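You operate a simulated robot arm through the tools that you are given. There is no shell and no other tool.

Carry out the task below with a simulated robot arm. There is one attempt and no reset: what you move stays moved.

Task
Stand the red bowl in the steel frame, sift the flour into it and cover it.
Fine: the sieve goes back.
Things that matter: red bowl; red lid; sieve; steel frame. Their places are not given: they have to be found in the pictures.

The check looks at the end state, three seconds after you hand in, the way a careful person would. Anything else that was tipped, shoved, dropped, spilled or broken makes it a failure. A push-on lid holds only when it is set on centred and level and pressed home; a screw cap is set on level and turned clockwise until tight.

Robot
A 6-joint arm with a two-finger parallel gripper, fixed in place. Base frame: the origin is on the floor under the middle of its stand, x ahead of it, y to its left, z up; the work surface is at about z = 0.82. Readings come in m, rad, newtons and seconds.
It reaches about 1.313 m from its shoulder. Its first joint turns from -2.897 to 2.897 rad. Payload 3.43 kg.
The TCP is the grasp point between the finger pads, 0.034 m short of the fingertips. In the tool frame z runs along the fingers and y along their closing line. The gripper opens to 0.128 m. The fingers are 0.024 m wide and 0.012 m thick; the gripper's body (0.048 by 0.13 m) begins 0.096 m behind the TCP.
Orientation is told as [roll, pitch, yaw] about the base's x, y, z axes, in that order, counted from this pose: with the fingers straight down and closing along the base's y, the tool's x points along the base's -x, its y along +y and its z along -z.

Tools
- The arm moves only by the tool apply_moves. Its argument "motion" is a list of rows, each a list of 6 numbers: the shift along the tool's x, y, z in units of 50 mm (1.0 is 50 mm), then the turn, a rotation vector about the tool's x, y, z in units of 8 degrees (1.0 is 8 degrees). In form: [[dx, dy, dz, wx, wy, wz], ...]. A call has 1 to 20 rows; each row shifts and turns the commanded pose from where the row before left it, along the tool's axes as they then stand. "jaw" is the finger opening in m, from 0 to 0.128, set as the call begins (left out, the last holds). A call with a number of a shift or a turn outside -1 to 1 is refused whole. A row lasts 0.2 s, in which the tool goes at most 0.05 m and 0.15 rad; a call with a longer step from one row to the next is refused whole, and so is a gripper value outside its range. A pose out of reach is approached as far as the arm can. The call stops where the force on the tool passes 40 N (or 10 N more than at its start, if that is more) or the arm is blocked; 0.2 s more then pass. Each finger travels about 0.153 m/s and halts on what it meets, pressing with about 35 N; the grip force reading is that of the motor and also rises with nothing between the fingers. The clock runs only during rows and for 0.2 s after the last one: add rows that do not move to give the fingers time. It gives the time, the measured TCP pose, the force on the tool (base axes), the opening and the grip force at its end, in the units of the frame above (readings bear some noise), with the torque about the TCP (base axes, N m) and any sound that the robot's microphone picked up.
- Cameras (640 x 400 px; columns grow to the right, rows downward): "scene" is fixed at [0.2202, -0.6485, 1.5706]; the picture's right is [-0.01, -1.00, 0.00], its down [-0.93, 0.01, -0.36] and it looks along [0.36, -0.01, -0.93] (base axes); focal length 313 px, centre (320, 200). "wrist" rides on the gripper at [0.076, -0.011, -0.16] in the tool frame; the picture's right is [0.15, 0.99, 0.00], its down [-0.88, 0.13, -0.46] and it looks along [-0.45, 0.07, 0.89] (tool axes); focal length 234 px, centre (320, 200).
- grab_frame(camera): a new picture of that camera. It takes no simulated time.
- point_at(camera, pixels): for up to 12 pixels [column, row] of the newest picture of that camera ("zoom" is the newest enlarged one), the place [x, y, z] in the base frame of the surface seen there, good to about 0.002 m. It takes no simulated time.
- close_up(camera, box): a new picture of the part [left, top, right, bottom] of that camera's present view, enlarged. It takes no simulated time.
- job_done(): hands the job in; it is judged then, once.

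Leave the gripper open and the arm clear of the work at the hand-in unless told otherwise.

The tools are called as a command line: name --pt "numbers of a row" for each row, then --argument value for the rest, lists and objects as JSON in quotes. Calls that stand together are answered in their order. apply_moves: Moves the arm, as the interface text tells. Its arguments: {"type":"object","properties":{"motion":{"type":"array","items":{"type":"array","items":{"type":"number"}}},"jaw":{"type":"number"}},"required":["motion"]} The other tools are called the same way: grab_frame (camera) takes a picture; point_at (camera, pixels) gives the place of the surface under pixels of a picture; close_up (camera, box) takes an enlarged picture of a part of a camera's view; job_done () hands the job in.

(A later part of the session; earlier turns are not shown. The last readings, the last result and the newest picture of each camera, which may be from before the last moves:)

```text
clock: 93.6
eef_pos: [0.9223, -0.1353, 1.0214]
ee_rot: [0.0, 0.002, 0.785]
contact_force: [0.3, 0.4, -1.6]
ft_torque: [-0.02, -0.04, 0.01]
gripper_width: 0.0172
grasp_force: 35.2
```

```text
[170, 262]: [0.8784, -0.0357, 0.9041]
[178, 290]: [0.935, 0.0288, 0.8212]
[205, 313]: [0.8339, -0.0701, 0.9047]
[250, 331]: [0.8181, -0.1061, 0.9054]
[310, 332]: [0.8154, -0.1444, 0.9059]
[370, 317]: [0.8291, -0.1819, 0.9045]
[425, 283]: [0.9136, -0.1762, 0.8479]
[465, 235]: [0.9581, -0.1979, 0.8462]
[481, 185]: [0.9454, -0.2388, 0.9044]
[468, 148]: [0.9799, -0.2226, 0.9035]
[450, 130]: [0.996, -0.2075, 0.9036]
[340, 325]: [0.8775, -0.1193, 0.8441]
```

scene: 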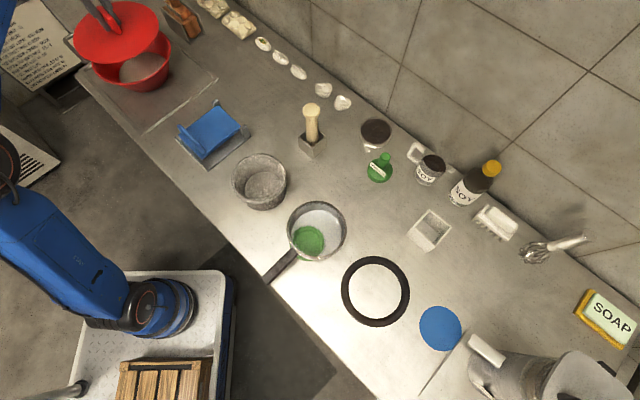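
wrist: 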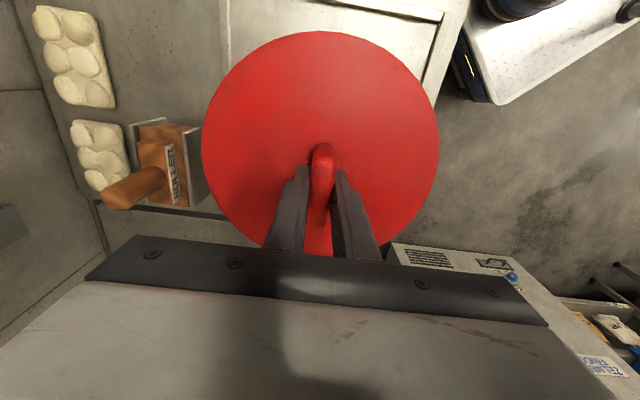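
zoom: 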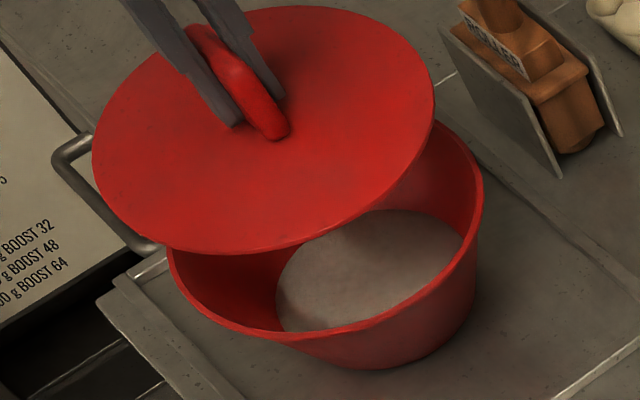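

The lid's edge is within about 2 mm of concentric, sitting slightly toward -x and -y. I'll trim by 2 mm and lower 50 mm, then look again.

apply_moves --pt "-0.044 0.004 0 0 0 0" --pt "0 0 0.3 0 0 0" --pt "0 0 0.3 0 0 0" --pt "0 0 0.25 0 0 0" --pt "0 0 0.15 0 0 0" --pt "0 0 0 0 0 0" --pt "0 0 0 0 0 0" --jaw 0.0

grab_frame --camera "scene"

grab_frame --camera "wrist"

close_up --camera "scene" --box '[75, 10, 185, 100]'

```text
clock: 95.2
eef_pos: [0.9218, -0.1333, 0.9708]
ee_rot: [0.001, -0.001, 0.785]
contact_force: [-0.6, -1.1, -1.1]
ft_torque: [0.01, 0.0, -0.06]
gripper_width: 0.0174
grasp_force: 35.2
```

```text
taken
```

scene: 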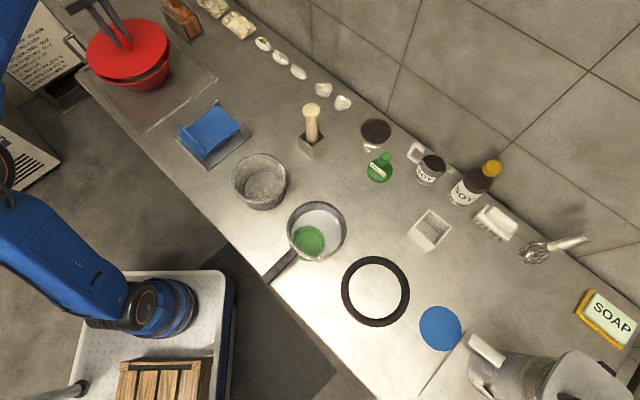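

```text
taken
```

wrist: 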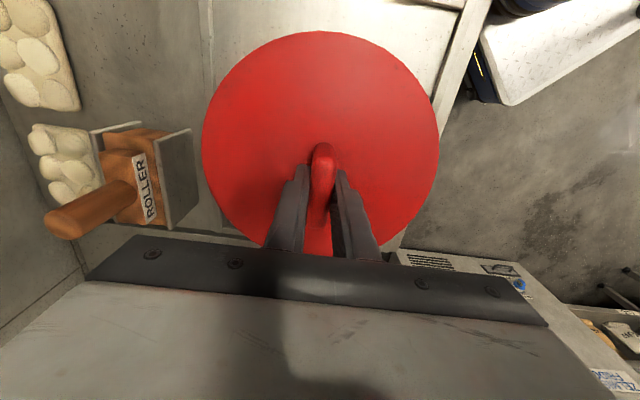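

```text
4.44 times, centred on (130, 55) of scene
```

zoom: 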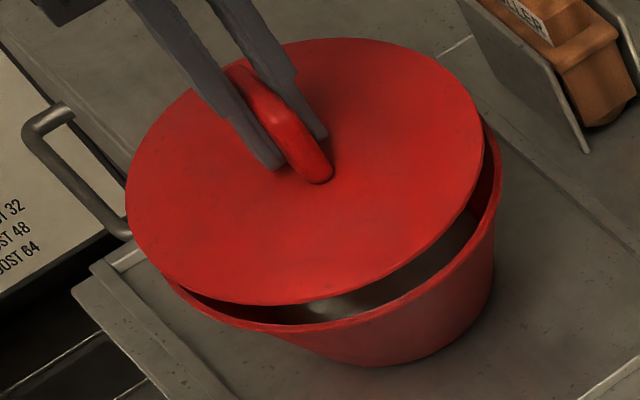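

Nearly concentric, with a gap of roughly 20 mm. I'll measure matching edge points again before the final descent.

point_at --camera "zoom" --pixels '[[130, 220], [155, 260], [200, 290], [250, 301], [300, 301], [350, 289], [400, 264], [445, 225], [478, 165], [480, 130], [460, 90], [128, 180]]'

point_at --camera "zoom" --pixels '[[180, 290], [205, 308], [240, 322], [280, 328], [320, 327], [360, 317], [400, 302], [440, 276], [475, 240], [497, 195], [500, 165], [492, 135]]'

```text
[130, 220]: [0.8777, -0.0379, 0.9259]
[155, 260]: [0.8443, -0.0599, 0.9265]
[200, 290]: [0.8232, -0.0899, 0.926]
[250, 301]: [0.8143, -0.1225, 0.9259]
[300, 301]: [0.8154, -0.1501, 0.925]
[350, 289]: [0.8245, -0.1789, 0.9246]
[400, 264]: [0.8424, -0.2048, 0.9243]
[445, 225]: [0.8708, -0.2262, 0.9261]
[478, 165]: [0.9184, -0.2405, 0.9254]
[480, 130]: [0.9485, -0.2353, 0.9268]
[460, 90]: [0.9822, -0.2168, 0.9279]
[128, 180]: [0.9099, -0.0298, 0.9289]
```

```text
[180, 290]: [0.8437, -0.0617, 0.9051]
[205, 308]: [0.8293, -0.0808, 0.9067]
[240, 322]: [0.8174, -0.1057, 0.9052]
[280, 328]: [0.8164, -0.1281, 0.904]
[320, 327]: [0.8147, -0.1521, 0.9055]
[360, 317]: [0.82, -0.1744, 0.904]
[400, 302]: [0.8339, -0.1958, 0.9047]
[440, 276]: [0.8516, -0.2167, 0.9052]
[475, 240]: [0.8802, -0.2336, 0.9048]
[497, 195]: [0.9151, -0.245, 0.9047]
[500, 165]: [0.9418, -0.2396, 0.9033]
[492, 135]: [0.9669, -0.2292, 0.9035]
```

The lid is about 1 mm toward +y from the bowl. I'll trim 1 mm and lower in small steps, watching the force.

apply_moves --pt "0.007 -0.021 0.08 0 0 0" --pt "0 0 0.08 0 0 0" --pt "0 0 0 0 0 0" --jaw 0.0

apply_moves --pt "0 0 0.06 0 0 0" --pt "0 0 0 0 0 0" --jaw 0.0

```text
clock: 96.0
eef_pos: [0.9228, -0.1338, 0.9625]
ee_rot: [-0.001, 0.0, 0.786]
contact_force: [0.2, -0.2, -1.9]
ft_torque: [0.0, 0.01, 0.01]
gripper_width: 0.0177
grasp_force: 34.7
```

```text
clock: 96.6
eef_pos: [0.9241, -0.1339, 0.9603]
ee_rot: [-0.001, -0.001, 0.785]
contact_force: [-0.2, 1.6, 0.1]
ft_torque: [0.01, 0.01, -0.03]
gripper_width: 0.0172
grasp_force: 35.2
```

The force shifted slightly, about +1.7 N, so this may be first contact. I'll look closely.

grab_frame --camera "scene"

close_up --camera "scene" --box '[85, 40, 175, 100]'

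point_at --camera "zoom" --pixels '[[60, 160], [150, 240], [250, 265], [350, 250], [450, 190], [300, 285], [200, 275], [400, 255], [480, 200], [530, 130]]'

```text
taken
```

scene: 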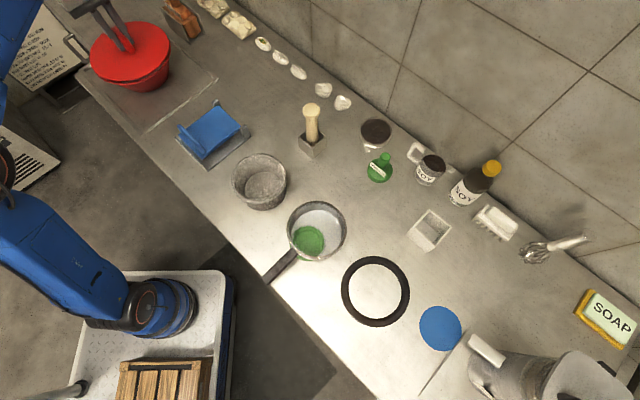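

```text
6.67 times, centred on (130, 70) of scene
```

zoom: 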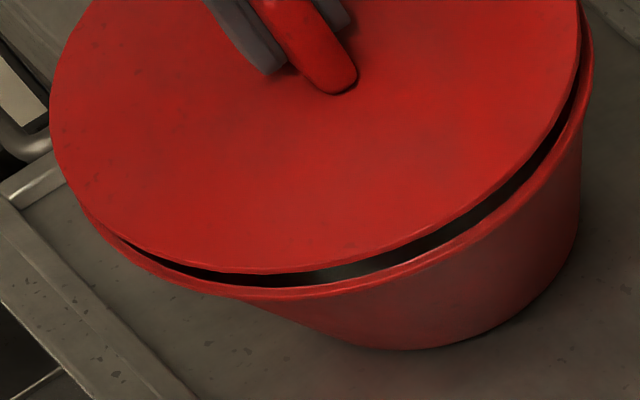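

```text
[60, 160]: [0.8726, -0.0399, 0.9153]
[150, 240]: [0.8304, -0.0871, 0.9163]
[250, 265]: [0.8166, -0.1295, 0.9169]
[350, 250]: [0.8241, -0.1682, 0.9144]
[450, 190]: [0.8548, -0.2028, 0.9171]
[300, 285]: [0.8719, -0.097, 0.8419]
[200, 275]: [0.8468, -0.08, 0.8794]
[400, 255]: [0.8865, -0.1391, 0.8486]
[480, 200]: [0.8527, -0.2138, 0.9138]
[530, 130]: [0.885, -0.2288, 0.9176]
```

There's still a gap of about 8 mm, and the lid looks centred and level. I'll continue down in 2 mm steps.

apply_moves --pt "0 0 0.04 0 0 0" --pt "0 0 0 0 0 0" --jaw 0.0

apply_moves --pt "0 0 0.04 0 0 0" --pt "0 0 0 0 0 0" --jaw 0.0

apply_moves --pt "0 0 0.04 0 0 0" --pt "0 0 0 0 0 0" --jaw 0.0

```text
clock: 97.2
eef_pos: [0.9236, -0.1347, 0.9573]
ee_rot: [0.002, 0.001, 0.787]
contact_force: [1.1, -0.3, -0.9]
ft_torque: [0.0, 0.02, -0.01]
gripper_width: 0.0173
grasp_force: 35.2
```

```text
clock: 97.8
eef_pos: [0.9231, -0.1354, 0.9567]
ee_rot: [-0.001, 0.001, 0.785]
contact_force: [0.2, 0.5, -1.5]
ft_torque: [-0.01, -0.01, -0.02]
gripper_width: 0.0177
grasp_force: 34.6
```

```text
clock: 98.4
eef_pos: [0.9238, -0.1342, 0.9536]
ee_rot: [-0.001, 0.001, 0.786]
contact_force: [-0.2, 0.4, -1.6]
ft_torque: [0.01, -0.03, 0.0]
gripper_width: 0.0175
grasp_force: 35.1
```

Still free. I'll look once more at the edge relation before the last millimetres.

grab_frame --camera "scene"

close_up --camera "scene" --box '[85, 15, 175, 100]'

close_up --camera "scene" --box '[85, 50, 145, 95]'

close_up --camera "scene" --box '[130, 35, 185, 95]'

```text
taken
```

scene: 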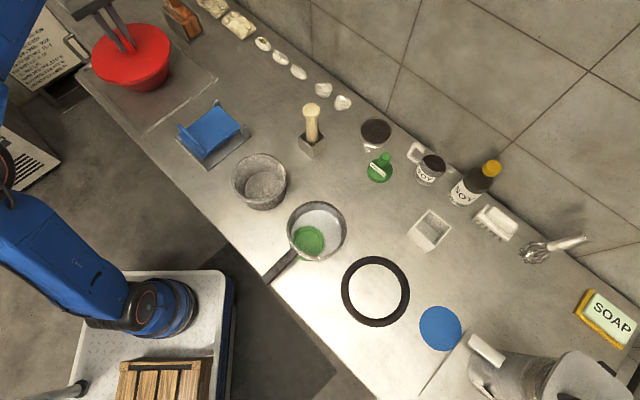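

```text
4.71 times, centred on (130, 58) of scene
```

zoom: 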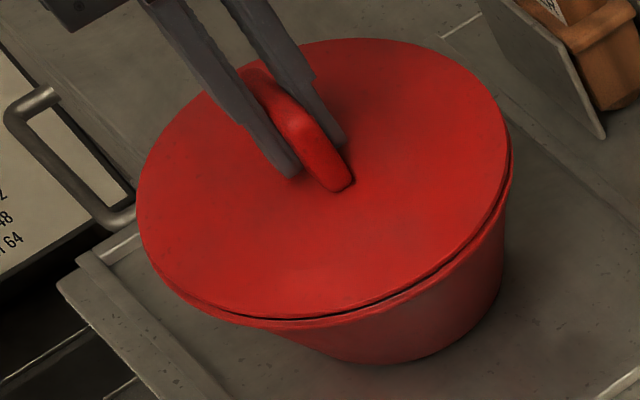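

```text
8.89 times, centred on (115, 72) of scene
```

zoom: 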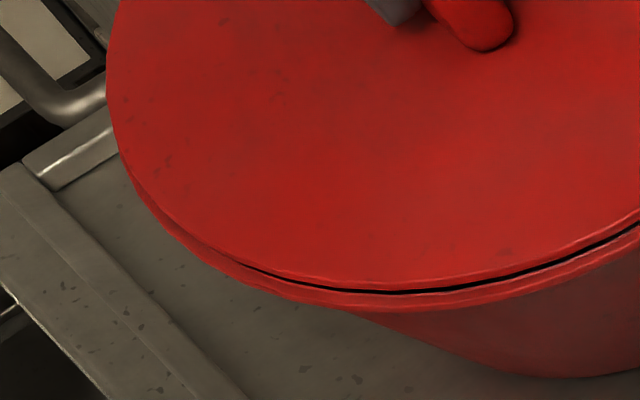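

```text
6.67 times, centred on (158, 65) of scene
```

zoom: 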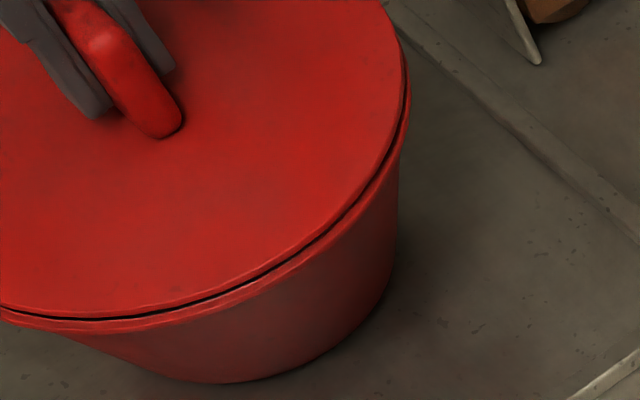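

It's well aligned all around with about 2 mm of gap left. I'll set it down in 1 mm steps.

apply_moves --pt "0 0 0.025 0 0 0" --pt "0 0 0 0 0 0" --jaw 0.0

apply_moves --pt "0 0 0.025 0 0 0" --pt "0 0 0 0 0 0" --jaw 0.0

apply_moves --pt "0 0 0.025 0 0 0" --pt "0 0 0 0 0 0" --jaw 0.0

```text
clock: 99.0
eef_pos: [0.9238, -0.1338, 0.9521]
ee_rot: [0.001, -0.001, 0.785]
contact_force: [-1.6, -0.7, 0.6]
ft_torque: [0.01, 0.01, -0.01]
gripper_width: 0.0176
grasp_force: 35.1
```

```text
clock: 99.6
eef_pos: [0.9216, -0.135, 0.9526]
ee_rot: [-0.002, -0.004, 0.785]
contact_force: [6.9, 2.1, 20.4]
ft_torque: [0.0, 0.13, -0.01]
gripper_width: 0.0174
grasp_force: 34.9
```

```text
clock: 100.2
eef_pos: [0.9221, -0.1341, 0.9511]
ee_rot: [-0.002, -0.001, 0.788]
contact_force: [5.7, 2.9, 30.9]
ft_torque: [0.11, 0.01, 0.02]
gripper_width: 0.0177
grasp_force: 35.6
```

The lid is in contact, at 31 N, with little side force. I'll press further to drive it home.

apply_moves --pt "0 0 0.03 0 0 0" --pt "0 0 0 0 0 0" --jaw 0.0

grab_frame --camera "scene"

close_up --camera "scene" --box '[85, 15, 175, 100]'

```text
clock: 100.8
eef_pos: [0.9222, -0.1349, 0.9495]
ee_rot: [-0.002, 0.0, 0.785]
contact_force: [-0.6, -0.2, 31.5]
ft_torque: [-0.01, 0.2, 0.0]
gripper_width: 0.0176
grasp_force: 35.3
```

```text
taken
```

scene: 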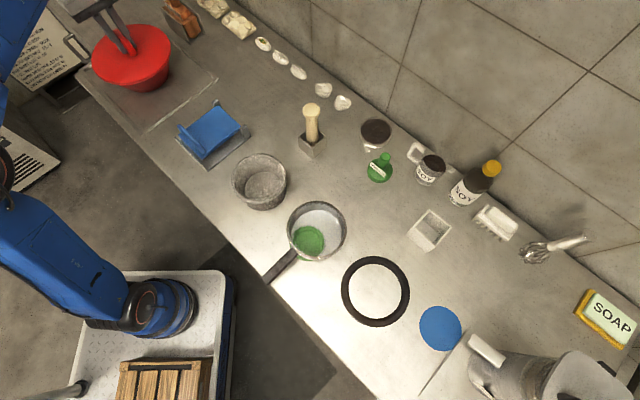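

```text
4.71 times, centred on (130, 58) of scene
```

zoom: 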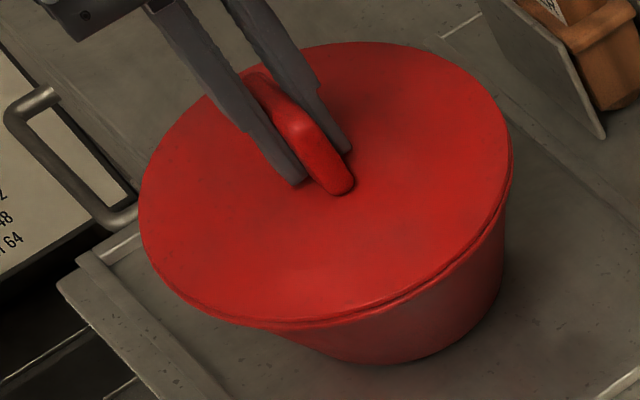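

The gap has closed and it moved about 1.5 mm at constant force, as if sliding home. I'll press a bit more to make sure it's fully seated.

apply_moves --pt "0 0 0.03 0 0 0" --pt "0 0 0 0 0 0" --jaw 0.0

apply_moves --pt "0 0 0.03 0 0 0" --pt "0 0 0 0 0 0" --jaw 0.0

grab_frame --camera "scene"

close_up --camera "scene" --box '[85, 15, 175, 100]'

```text
clock: 101.4
eef_pos: [0.9225, -0.1356, 0.9473]
ee_rot: [-0.002, -0.001, 0.786]
contact_force: [-5.4, -0.2, 30.3]
ft_torque: [-0.02, 0.28, -0.02]
gripper_width: 0.0173
grasp_force: 34.7
```

```text
clock: 102.0
eef_pos: [0.9232, -0.1342, 0.946]
ee_rot: [-0.002, 0.0, 0.785]
contact_force: [0.8, -1.7, 32.1]
ft_torque: [0.15, 0.06, -0.02]
gripper_width: 0.0173
grasp_force: 35.1
```

```text
taken
```

scene: 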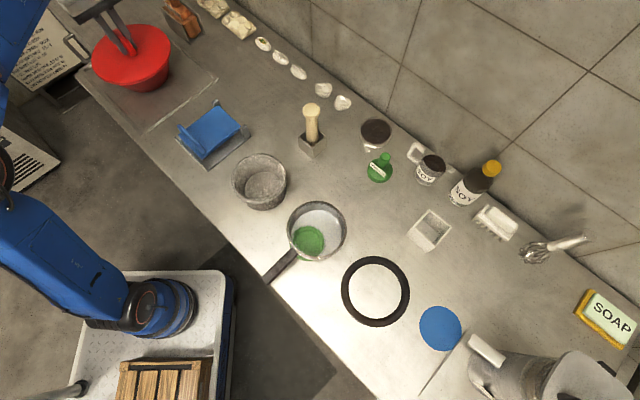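

```text
4.71 times, centred on (130, 58) of scene
```

zoom: 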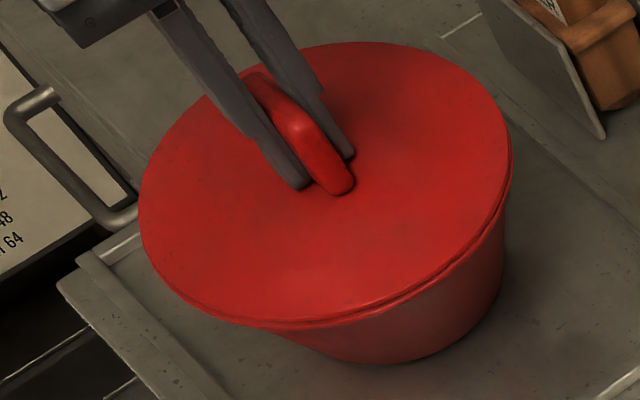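

The force plateaus at about 31 N, which suggests the pads are now slipping down the handle. I'll measure the lid's surface to see whether it's fully down and level.

point_at --camera "zoom" --pixels '[[145, 230], [200, 300], [270, 320], [350, 310], [430, 265], [490, 195], [505, 140], [470, 80], [250, 250], [400, 200], [200, 200], [420, 100]]'

close_up --camera "scene" --box '[85, 50, 145, 95]'

close_up --camera "scene" --box '[130, 35, 185, 95]'

grab_frame --camera "wrist"

```text
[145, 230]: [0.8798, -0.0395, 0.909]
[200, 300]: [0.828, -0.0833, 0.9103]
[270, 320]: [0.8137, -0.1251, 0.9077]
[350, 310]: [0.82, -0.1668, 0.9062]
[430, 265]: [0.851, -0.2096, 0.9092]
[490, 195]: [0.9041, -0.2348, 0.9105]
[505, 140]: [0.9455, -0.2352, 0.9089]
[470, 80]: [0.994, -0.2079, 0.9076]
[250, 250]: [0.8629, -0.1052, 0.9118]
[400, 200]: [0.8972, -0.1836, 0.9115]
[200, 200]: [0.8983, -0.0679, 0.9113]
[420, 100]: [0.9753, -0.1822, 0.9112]
```

```text
8.89 times, centred on (115, 72) of scene
```

zoom: 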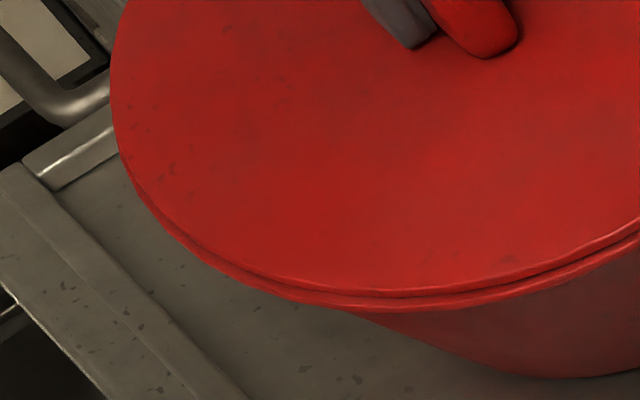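

```text
6.67 times, centred on (158, 65) of scene
```

zoom: 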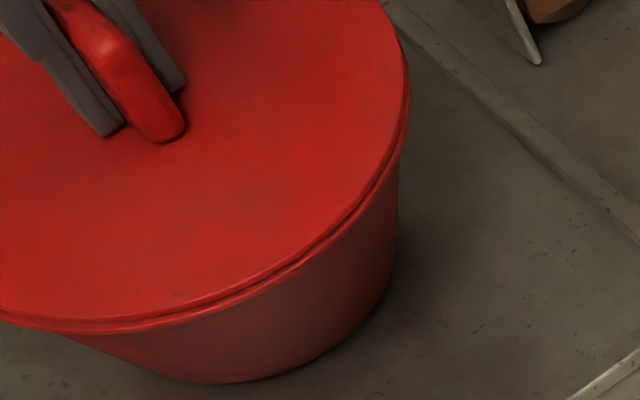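

```text
taken
```

wrist: 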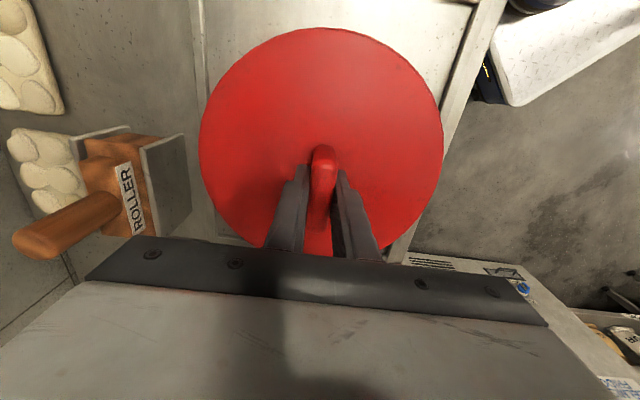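

The lid's surface is level, at z 0.911–0.912 all over, and sits on the rim. The fingertips are now right at its surface, so pressing on puts the force straight on the lid near its centre. I'll press more firmly.

apply_moves --pt "0 0 0.03 0 0 0" --pt "0 0 0 0 0 0" --jaw 0.0

apply_moves --pt "0 0 0.03 0 0 0" --pt "0 0 0.03 0 0 0" --pt "0 0 0 0 0 0" --jaw 0.0

```text
clock: 102.6
eef_pos: [0.9226, -0.1357, 0.9469]
ee_rot: [-0.001, -0.002, 0.786]
contact_force: [3.1, 1.4, 41.7]
ft_torque: [0.16, 0.31, 0.01]
gripper_width: 0.0175
grasp_force: 34.9
```

```text
clock: 103.0
eef_pos: [0.9233, -0.1341, 0.9453]
ee_rot: [-0.006, -0.003, 0.786]
contact_force: [-2.9, 0.5, 16.4]
ft_torque: [0.19, 1.15, 0.04]
gripper_width: 0.0177
grasp_force: 34.8
stopped in row 2: the force on the tool passed its limit at 54 N (the readings are from after the stop); the commanded pose is now the measured one
```

It reached 54 N with no further sinking beyond a millimetre. I'll check the lid's height and level now.

grab_frame --camera "scene"

close_up --camera "scene" --box '[85, 15, 175, 100]'

point_at --camera "zoom" --pixels '[[250, 250], [400, 200], [200, 200], [420, 100], [300, 290], [470, 170], [180, 240], [380, 70], [350, 240], [450, 130], [230, 150], [300, 220]]'

close_up --camera "scene" --box '[85, 50, 145, 95]'

close_up --camera "scene" --box '[130, 35, 185, 95]'

```text
taken
```

scene: 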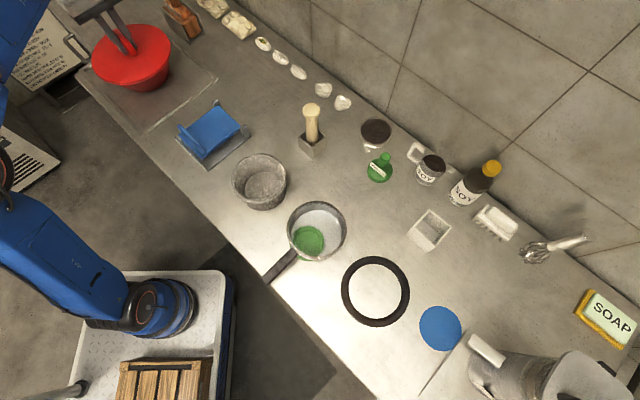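

```text
4.71 times, centred on (130, 58) of scene
```

zoom: 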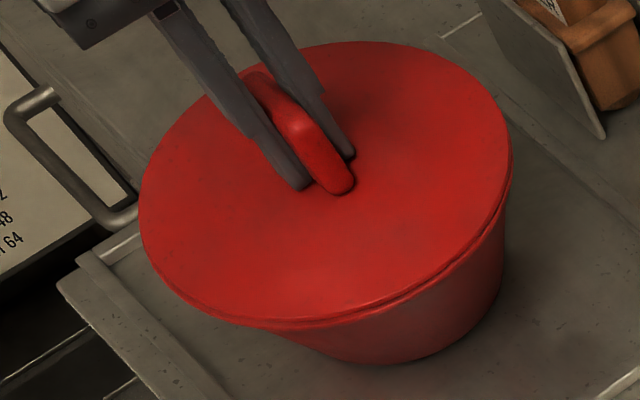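

```text
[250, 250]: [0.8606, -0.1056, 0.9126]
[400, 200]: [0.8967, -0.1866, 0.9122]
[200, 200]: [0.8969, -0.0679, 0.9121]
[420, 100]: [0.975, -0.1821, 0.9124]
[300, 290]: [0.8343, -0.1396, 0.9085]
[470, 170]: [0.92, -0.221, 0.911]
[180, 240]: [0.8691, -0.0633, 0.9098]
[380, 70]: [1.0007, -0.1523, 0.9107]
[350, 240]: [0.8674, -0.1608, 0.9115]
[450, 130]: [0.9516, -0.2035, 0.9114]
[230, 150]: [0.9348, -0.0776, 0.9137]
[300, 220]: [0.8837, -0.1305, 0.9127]
```

```text
8.89 times, centred on (115, 72) of scene
```

zoom: 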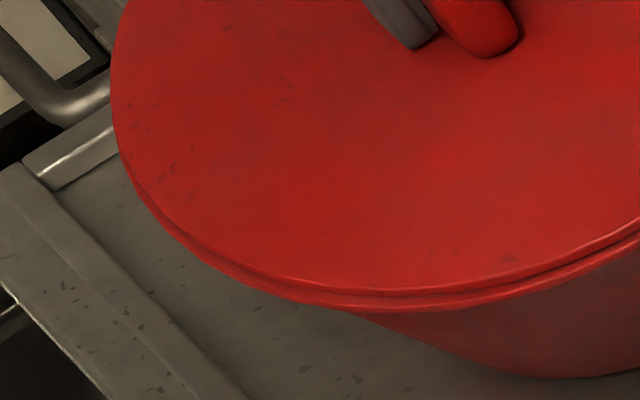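

```text
6.67 times, centred on (158, 65) of scene
```

zoom: 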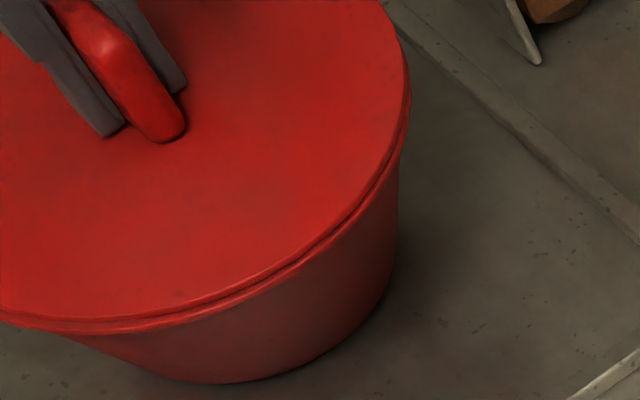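

The lid is flush on the rim and level, pressed with up to 54 N. I'll test that it holds with a very gentle pull of a couple of millimetres while reading the force.

apply_moves --pt "0 0 -0.02 0 0 0" --pt "0 0 0 0 0 0" --jaw 0.0

apply_moves --pt "0 0 -0.02 0 0 0" --pt "0 0 0 0 0 0" --jaw 0.0

apply_moves --pt "0 0 -0.02 0 0 0" --pt "0 0 0 0 0 0" --jaw 0.0

```text
clock: 103.6
eef_pos: [0.9229, -0.1356, 0.9453]
ee_rot: [-0.004, -0.001, 0.786]
contact_force: [-1.8, -2.1, 7.9]
ft_torque: [0.15, 0.19, 0.06]
gripper_width: 0.0177
grasp_force: 34.8
```

```text
clock: 104.2
eef_pos: [0.9227, -0.1351, 0.9472]
ee_rot: [-0.005, -0.001, 0.787]
contact_force: [-1.3, -0.2, -1.3]
ft_torque: [0.0, -0.02, 0.03]
gripper_width: 0.0175
grasp_force: 34.8
```

```text
clock: 104.8
eef_pos: [0.9231, -0.1346, 0.9489]
ee_rot: [-0.005, 0.001, 0.786]
contact_force: [0.2, 0.4, -0.6]
ft_torque: [-0.01, -0.02, 0.01]
gripper_width: 0.0177
grasp_force: 34.4
```

The pull reading is only about the lid's own weight, so the lid is lifting freely rather than being held. I'll look at the seam and measure the lid height in this state.

grab_frame --camera "scene"

close_up --camera "scene" --box '[85, 50, 145, 95]'

close_up --camera "scene" --box '[85, 15, 175, 100]'

point_at --camera "zoom" --pixels '[[250, 250], [400, 200], [200, 200], [420, 100], [300, 290], [470, 170], [180, 240], [380, 70], [350, 240], [450, 130], [300, 220], [280, 345]]'

```text
taken
```

scene: 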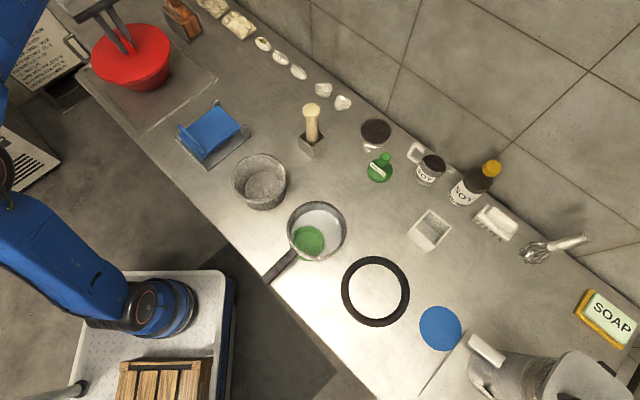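

```text
8.89 times, centred on (115, 72) of scene
```

zoom: 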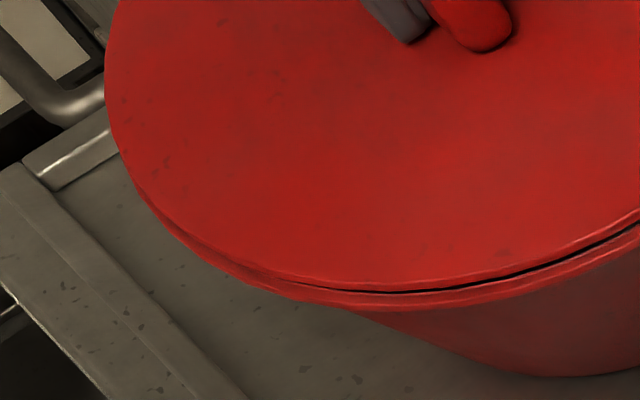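

```text
4.71 times, centred on (130, 58) of scene
```

zoom: 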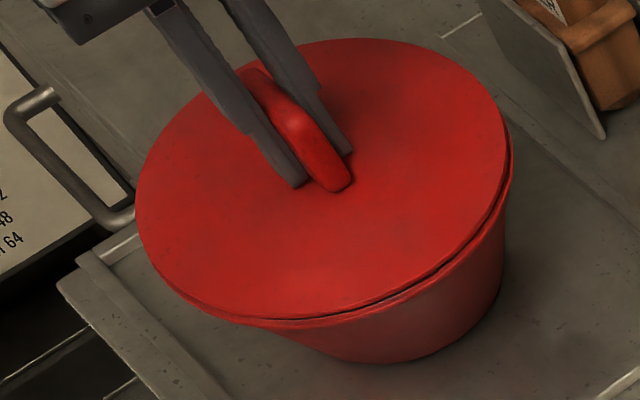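

```text
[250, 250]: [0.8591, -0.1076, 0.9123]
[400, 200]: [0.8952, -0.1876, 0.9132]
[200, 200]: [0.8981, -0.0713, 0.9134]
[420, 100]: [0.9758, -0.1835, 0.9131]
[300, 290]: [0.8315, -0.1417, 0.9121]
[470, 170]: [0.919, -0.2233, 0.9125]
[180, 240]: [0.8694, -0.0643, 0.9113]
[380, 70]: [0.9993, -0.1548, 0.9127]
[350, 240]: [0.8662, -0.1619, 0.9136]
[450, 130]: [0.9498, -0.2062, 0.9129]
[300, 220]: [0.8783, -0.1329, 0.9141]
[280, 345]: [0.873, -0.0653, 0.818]
```

The lid lifts freely by about 1.5 mm, and in the lifted state it sits roughly 2 mm toward +y compared with when it was pressed down, where the rim centred it. I'll shift the hand by that 2 mm, set it down again centred, and press firmly.

apply_moves --pt "0.005 -0.037 0 0 0 0" --pt "0 0 0.02 0 0 0" --pt "0 0 0 0 0 0" --jaw 0.0

apply_moves --pt "0 0 0.03 0 0 0" --pt "0 0 0 0 0 0" --jaw 0.0

apply_moves --pt "0 0 0.03 0 0 0" --pt "0 0 0 0 0 0" --jaw 0.0

```text
clock: 105.6
eef_pos: [0.925, -0.1361, 0.9473]
ee_rot: [-0.003, -0.003, 0.785]
contact_force: [0.1, 0.2, -0.9]
ft_torque: [0.01, 0.04, 0.02]
gripper_width: 0.0173
grasp_force: 35.5
```

```text
clock: 106.2
eef_pos: [0.9227, -0.135, 0.9456]
ee_rot: [-0.004, -0.001, 0.785]
contact_force: [3.2, 0.8, 11.3]
ft_torque: [0.41, 0.38, -0.09]
gripper_width: 0.0175
grasp_force: 34.5
```

```text
clock: 106.8
eef_pos: [0.9225, -0.137, 0.9463]
ee_rot: [-0.005, -0.004, 0.786]
contact_force: [9.1, 6.2, 31.4]
ft_torque: [0.5, 0.48, -0.22]
gripper_width: 0.0175
grasp_force: 35.2
```

There's now a side force of about 11 N toward +x,+y, so the lid wants to go about 1 mm that way. I'll ease up, shift 1.5 mm, and press again.

apply_moves --pt "0 0 -0.04 0 0 0" --pt "-0.03 0.01 0 0 0 0" --pt "0 0 0 0 0 0" --jaw 0.0

apply_moves --pt "0 0 0.03 0 0 0" --pt "0 0 0 0 0 0" --jaw 0.0

apply_moves --pt "0 0 0.02 0 0 0" --pt "0 0 0 0 0 0" --jaw 0.0

```text
clock: 107.6
eef_pos: [0.9229, -0.1355, 0.9449]
ee_rot: [-0.002, 0.0, 0.784]
contact_force: [-3.8, -0.9, 8.8]
ft_torque: [0.31, 0.25, 0.07]
gripper_width: 0.0174
grasp_force: 34.8
```

```text
clock: 108.2
eef_pos: [0.9235, -0.1352, 0.9456]
ee_rot: [-0.006, -0.002, 0.784]
contact_force: [-1.6, -8.0, 27.4]
ft_torque: [-0.51, 1.21, 0.17]
gripper_width: 0.0174
grasp_force: 35.3
```

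```text
clock: 108.7
eef_pos: [0.9246, -0.134, 0.9461]
ee_rot: [-0.007, -0.004, 0.787]
contact_force: [-4.7, -1.7, 14.1]
ft_torque: [0.38, 1.05, 0.21]
gripper_width: 0.0176
grasp_force: 35.2
stopped in row 2: the force on the tool passed its limit at 42 N (the readings are from after the stop); the commanded pose is now the measured one
```

I pressed to 42 N. Now I'll release the handle so the lid can settle on its own, then press on top of the handle with closed fingertips for a clean vertical push.

apply_moves --pt "0 0 -0.02 0 0 0" --pt "0 0 0 0 0 0" --jaw 0.0

apply_moves --pt "0 0 0 0 0 0" --pt "0 0 0 0 0 0" --pt "0 0 0 0 0 0" --jaw 0.06

apply_moves --pt "0 0 -0.4 0 0 0" --pt "0 0 -0.6 0 0 0" --pt "0 0 -0.4 0 0 0" --pt "0 0 0 0 0 0" --jaw 0.06

grab_frame --camera "scene"

grab_frame --camera "wrist"

close_up --camera "scene" --box '[85, 15, 175, 100]'

```text
clock: 109.3
eef_pos: [0.9246, -0.135, 0.9468]
ee_rot: [-0.004, -0.002, 0.784]
contact_force: [-2.6, -0.4, 4.2]
ft_torque: [0.35, 0.36, 0.16]
gripper_width: 0.0175
grasp_force: 34.8
```

```text
clock: 110.1
eef_pos: [0.9243, -0.1362, 0.9466]
ee_rot: [-0.006, -0.003, 0.785]
contact_force: [0.3, -0.1, 3.0]
ft_torque: [0.11, 0.07, -0.01]
gripper_width: 0.0599
grasp_force: 0.0
```

```text
clock: 111.1
eef_pos: [0.924, -0.1374, 1.0156]
ee_rot: [-0.007, -0.002, 0.786]
contact_force: [-0.5, 0.4, -0.4]
ft_torque: [-0.02, -0.02, 0.02]
gripper_width: 0.0599
grasp_force: 0.1
```

```text
taken
```

scene: 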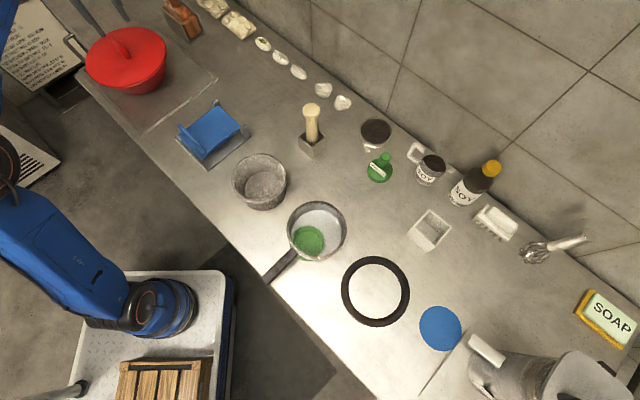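

```text
taken
```

wrist: 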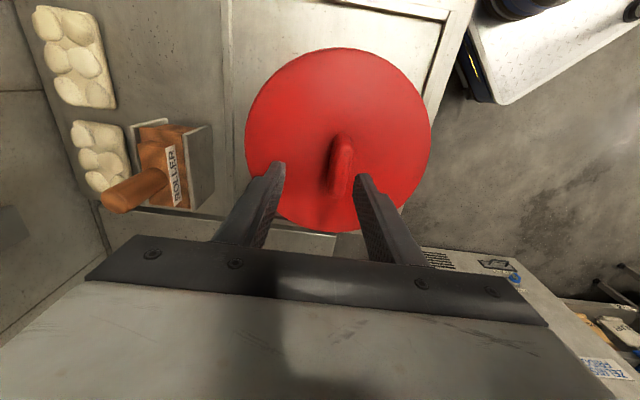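

```text
4.71 times, centred on (130, 58) of scene
```

zoom: 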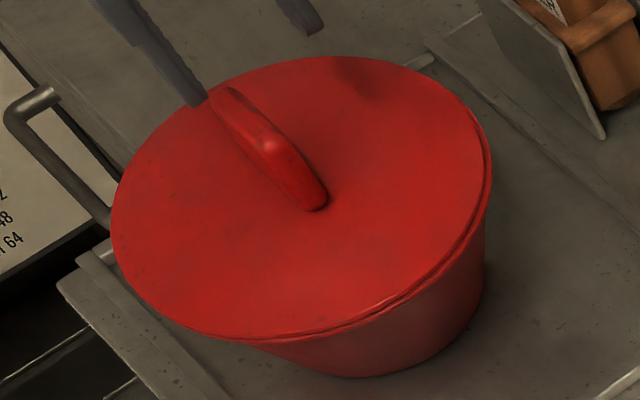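

The bowl with its lid has shifted about a centimetre toward -x,+y during the pressing and release. It's still in the frame. I'll measure the lid's seating, its level and both edges.

close_up --camera "scene" --box '[75, 55, 135, 100]'

close_up --camera "scene" --box '[125, 35, 180, 100]'

point_at --camera "wrist" --pixels '[[248, 130], [428, 135], [337, 51], [262, 85], [415, 85], [255, 165], [300, 58], [375, 58], [290, 110], [380, 110], [337, 80], [390, 160]]'

point_at --camera "scene" --pixels '[[105, 55], [120, 72], [140, 65], [150, 45], [130, 35], [110, 65], [155, 55], [130, 75]]'

```text
8.89 times, centred on (105, 78) of scene
```

zoom: 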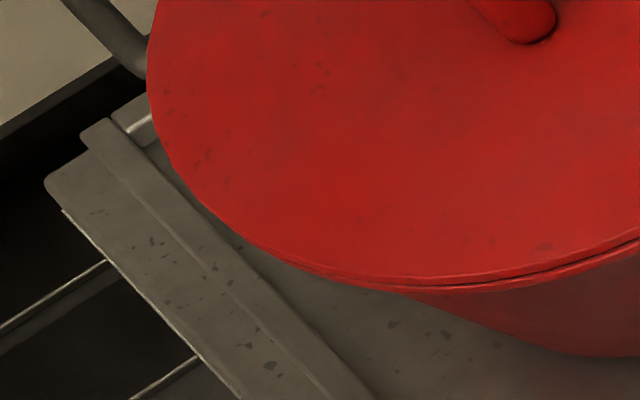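

```text
6.15 times, centred on (152, 68) of scene
```

zoom: 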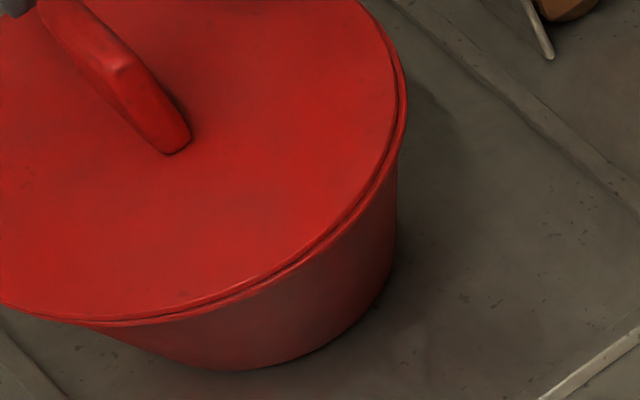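

```text
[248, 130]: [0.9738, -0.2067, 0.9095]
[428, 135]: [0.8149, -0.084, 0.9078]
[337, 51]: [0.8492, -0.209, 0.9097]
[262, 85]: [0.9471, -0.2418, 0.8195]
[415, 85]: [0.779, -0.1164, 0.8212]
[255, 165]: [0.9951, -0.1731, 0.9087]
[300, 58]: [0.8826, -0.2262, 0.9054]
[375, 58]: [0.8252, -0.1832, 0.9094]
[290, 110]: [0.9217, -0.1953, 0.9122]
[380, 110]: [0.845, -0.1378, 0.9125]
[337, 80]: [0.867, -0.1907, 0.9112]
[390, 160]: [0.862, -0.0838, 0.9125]
```

```text
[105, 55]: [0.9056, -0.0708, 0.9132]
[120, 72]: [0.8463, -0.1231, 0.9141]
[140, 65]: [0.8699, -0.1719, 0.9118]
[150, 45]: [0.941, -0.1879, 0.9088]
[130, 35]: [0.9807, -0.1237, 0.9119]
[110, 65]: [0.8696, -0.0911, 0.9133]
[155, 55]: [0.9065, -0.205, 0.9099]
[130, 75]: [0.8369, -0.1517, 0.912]
```

The lid got dragged when the fingers opened, because the fingertips were still touching it. It's now off-centre toward image-left and slightly raised there. I'll regrip it higher on the handle and redo it. First I'll measure the handle's position.

close_up --camera "wrist" --box '[290, 110, 390, 215]'

close_up --camera "scene" --box '[105, 20, 155, 70]'

```text
3.81 times, centred on (340, 162) of wrist
```

zoom: 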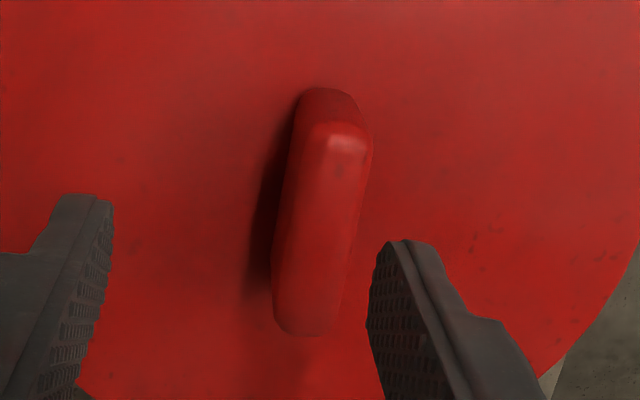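

```text
8.00 times, centred on (130, 45) of scene
```

zoom: 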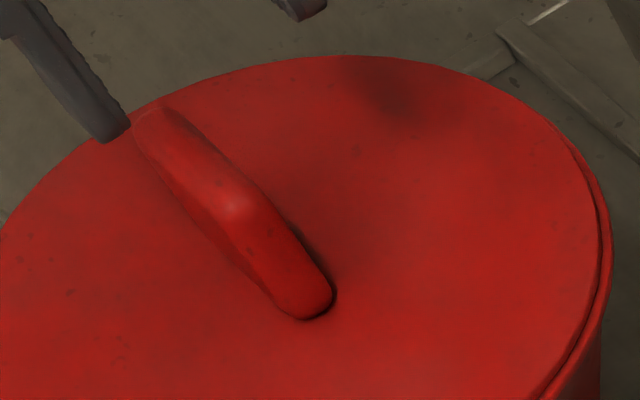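

point_at --camera "zoom" --pixels '[[150, 115], [175, 112], [235, 205], [250, 190], [215, 215], [190, 160], [165, 150], [205, 150], [140, 130], [300, 310], [60, 180], [500, 200]]'

point_at --camera "wrist" --pixels '[[343, 145], [341, 160], [337, 180], [334, 192], [346, 165], [333, 165], [350, 155], [340, 170]]'

```text
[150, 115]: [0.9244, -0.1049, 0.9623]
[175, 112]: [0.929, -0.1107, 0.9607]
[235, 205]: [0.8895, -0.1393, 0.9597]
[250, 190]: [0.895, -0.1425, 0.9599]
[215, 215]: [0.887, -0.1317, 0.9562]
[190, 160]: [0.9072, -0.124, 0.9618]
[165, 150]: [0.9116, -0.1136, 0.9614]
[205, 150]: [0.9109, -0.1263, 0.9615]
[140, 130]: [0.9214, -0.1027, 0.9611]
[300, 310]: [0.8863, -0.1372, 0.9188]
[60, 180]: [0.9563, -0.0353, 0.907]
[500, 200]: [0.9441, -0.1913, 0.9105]
```

```text
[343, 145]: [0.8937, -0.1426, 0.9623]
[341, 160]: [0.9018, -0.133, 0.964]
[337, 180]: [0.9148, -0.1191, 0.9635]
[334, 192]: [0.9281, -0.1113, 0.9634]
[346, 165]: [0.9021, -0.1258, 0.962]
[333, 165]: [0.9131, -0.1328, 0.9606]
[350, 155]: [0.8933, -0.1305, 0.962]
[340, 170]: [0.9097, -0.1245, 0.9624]
```

The handle's middle is now about (0.9085,-0.1245) at an angle of about 42°, with its top at z≈0.962. I'll move over it, turn 3°, and descend so that the fingertips stay 8 mm above the lid.

apply_moves --pt "0.036 0.2 0 0 0 0.37" --pt "0 0.2 0 0 0 0" --pt "0 0 0.3 0 0 0" --pt "0 0 0.4 0 0 0" --pt "0 0 0.3 0 0 0" --pt "0 0 0.19 0 0 0" --pt "0 0 0 0 0 0" --jaw 0.06

grab_frame --camera "wrist"

close_up --camera "wrist" --box '[220, 80, 440, 270]'

grab_frame --camera "scene"

close_up --camera "scene" --box '[75, 15, 175, 100]'

```text
clock: 112.7
eef_pos: [0.909, -0.1197, 0.9564]
ee_rot: [-0.006, -0.002, 0.733]
contact_force: [-0.1, 0.2, 0.0]
ft_torque: [-0.02, 0.02, -0.01]
gripper_width: 0.0601
grasp_force: 0.2
```

```text
taken
```

wrist: 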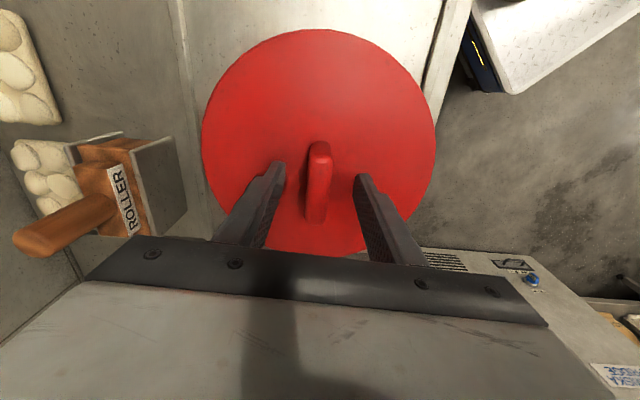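

```text
2.11 times, centred on (330, 175) of wrist
```

zoom: 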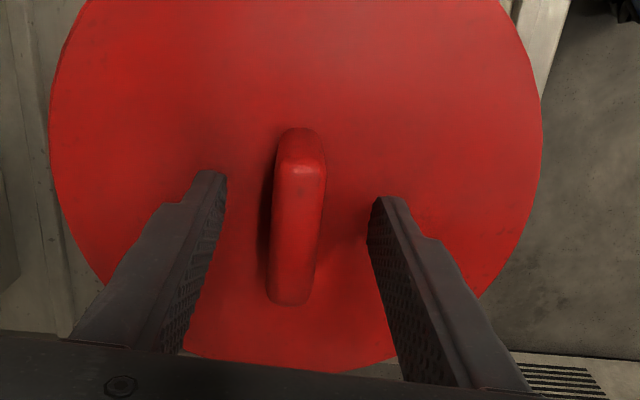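

```text
taken
```

scene: 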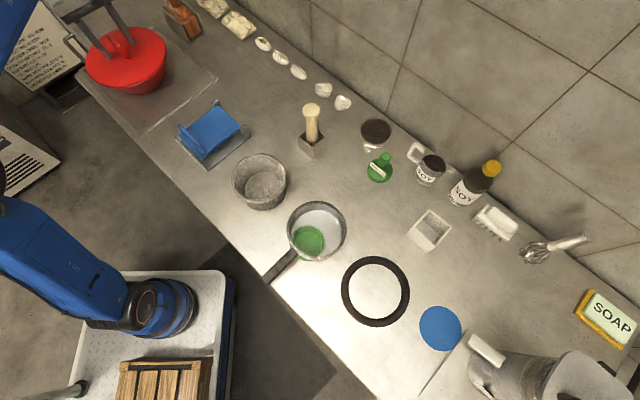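

```text
4.71 times, centred on (125, 58) of scene
```

zoom: 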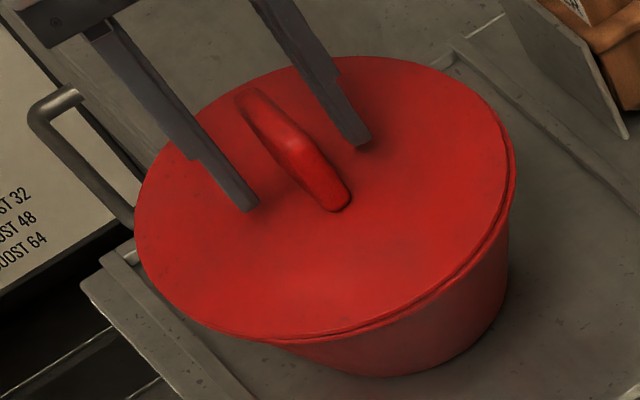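

The hand is centred on the handle with the fingertips clear of the lid. I'll level the tiny hand tilt and close.

apply_moves --pt "0 0 0 -0.032 -0.029 0" --pt "0 0 0 0 0 0" --jaw 0.06

apply_moves --pt "0 0 0 0 0 0" --pt "0 0 0 0 0 0" --pt "0 0 0 0 0 0" --jaw 0.0

apply_moves --pt "0 0 -0.1 0 0 0" --pt "0 0 -0.2 0 0 0" --pt "0 0 -0.3 0 0 0" --pt "0 0 -0.3 0 0 0" --pt "0 0 0 0 0 0" --jaw 0.0

grab_frame --camera "scene"

close_up --camera "scene" --box '[70, 5, 180, 100]'

grab_frame --camera "wrist"

```text
clock: 113.3
eef_pos: [0.9096, -0.1214, 0.9578]
ee_rot: [-0.001, -0.006, 0.733]
contact_force: [0.0, 0.6, 0.0]
ft_torque: [-0.01, -0.01, -0.01]
gripper_width: 0.0599
grasp_force: 0.0
```

```text
clock: 114.1
eef_pos: [0.9103, -0.1207, 0.9568]
ee_rot: [-0.002, -0.007, 0.733]
contact_force: [0.1, -0.2, 0.3]
ft_torque: [0.17, -0.04, -0.07]
gripper_width: 0.0171
grasp_force: 34.9
```

```text
clock: 115.3
eef_pos: [0.9085, -0.1227, 0.9996]
ee_rot: [0.001, -0.007, 0.734]
contact_force: [0.6, 0.2, -0.8]
ft_torque: [-0.03, -0.02, 0.02]
gripper_width: 0.0171
grasp_force: 34.8
```

```text
taken
```

scene: 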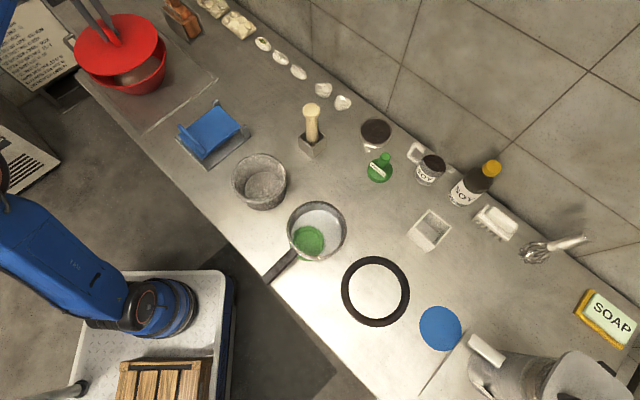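

```text
4.21 times, centred on (125, 52) of scene
```

zoom: 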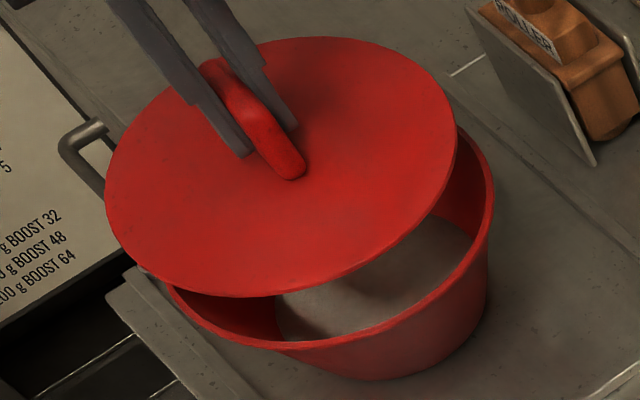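

```text
taken
```

wrist: 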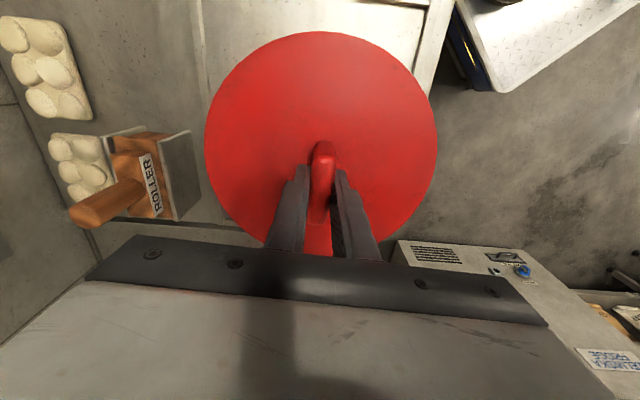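

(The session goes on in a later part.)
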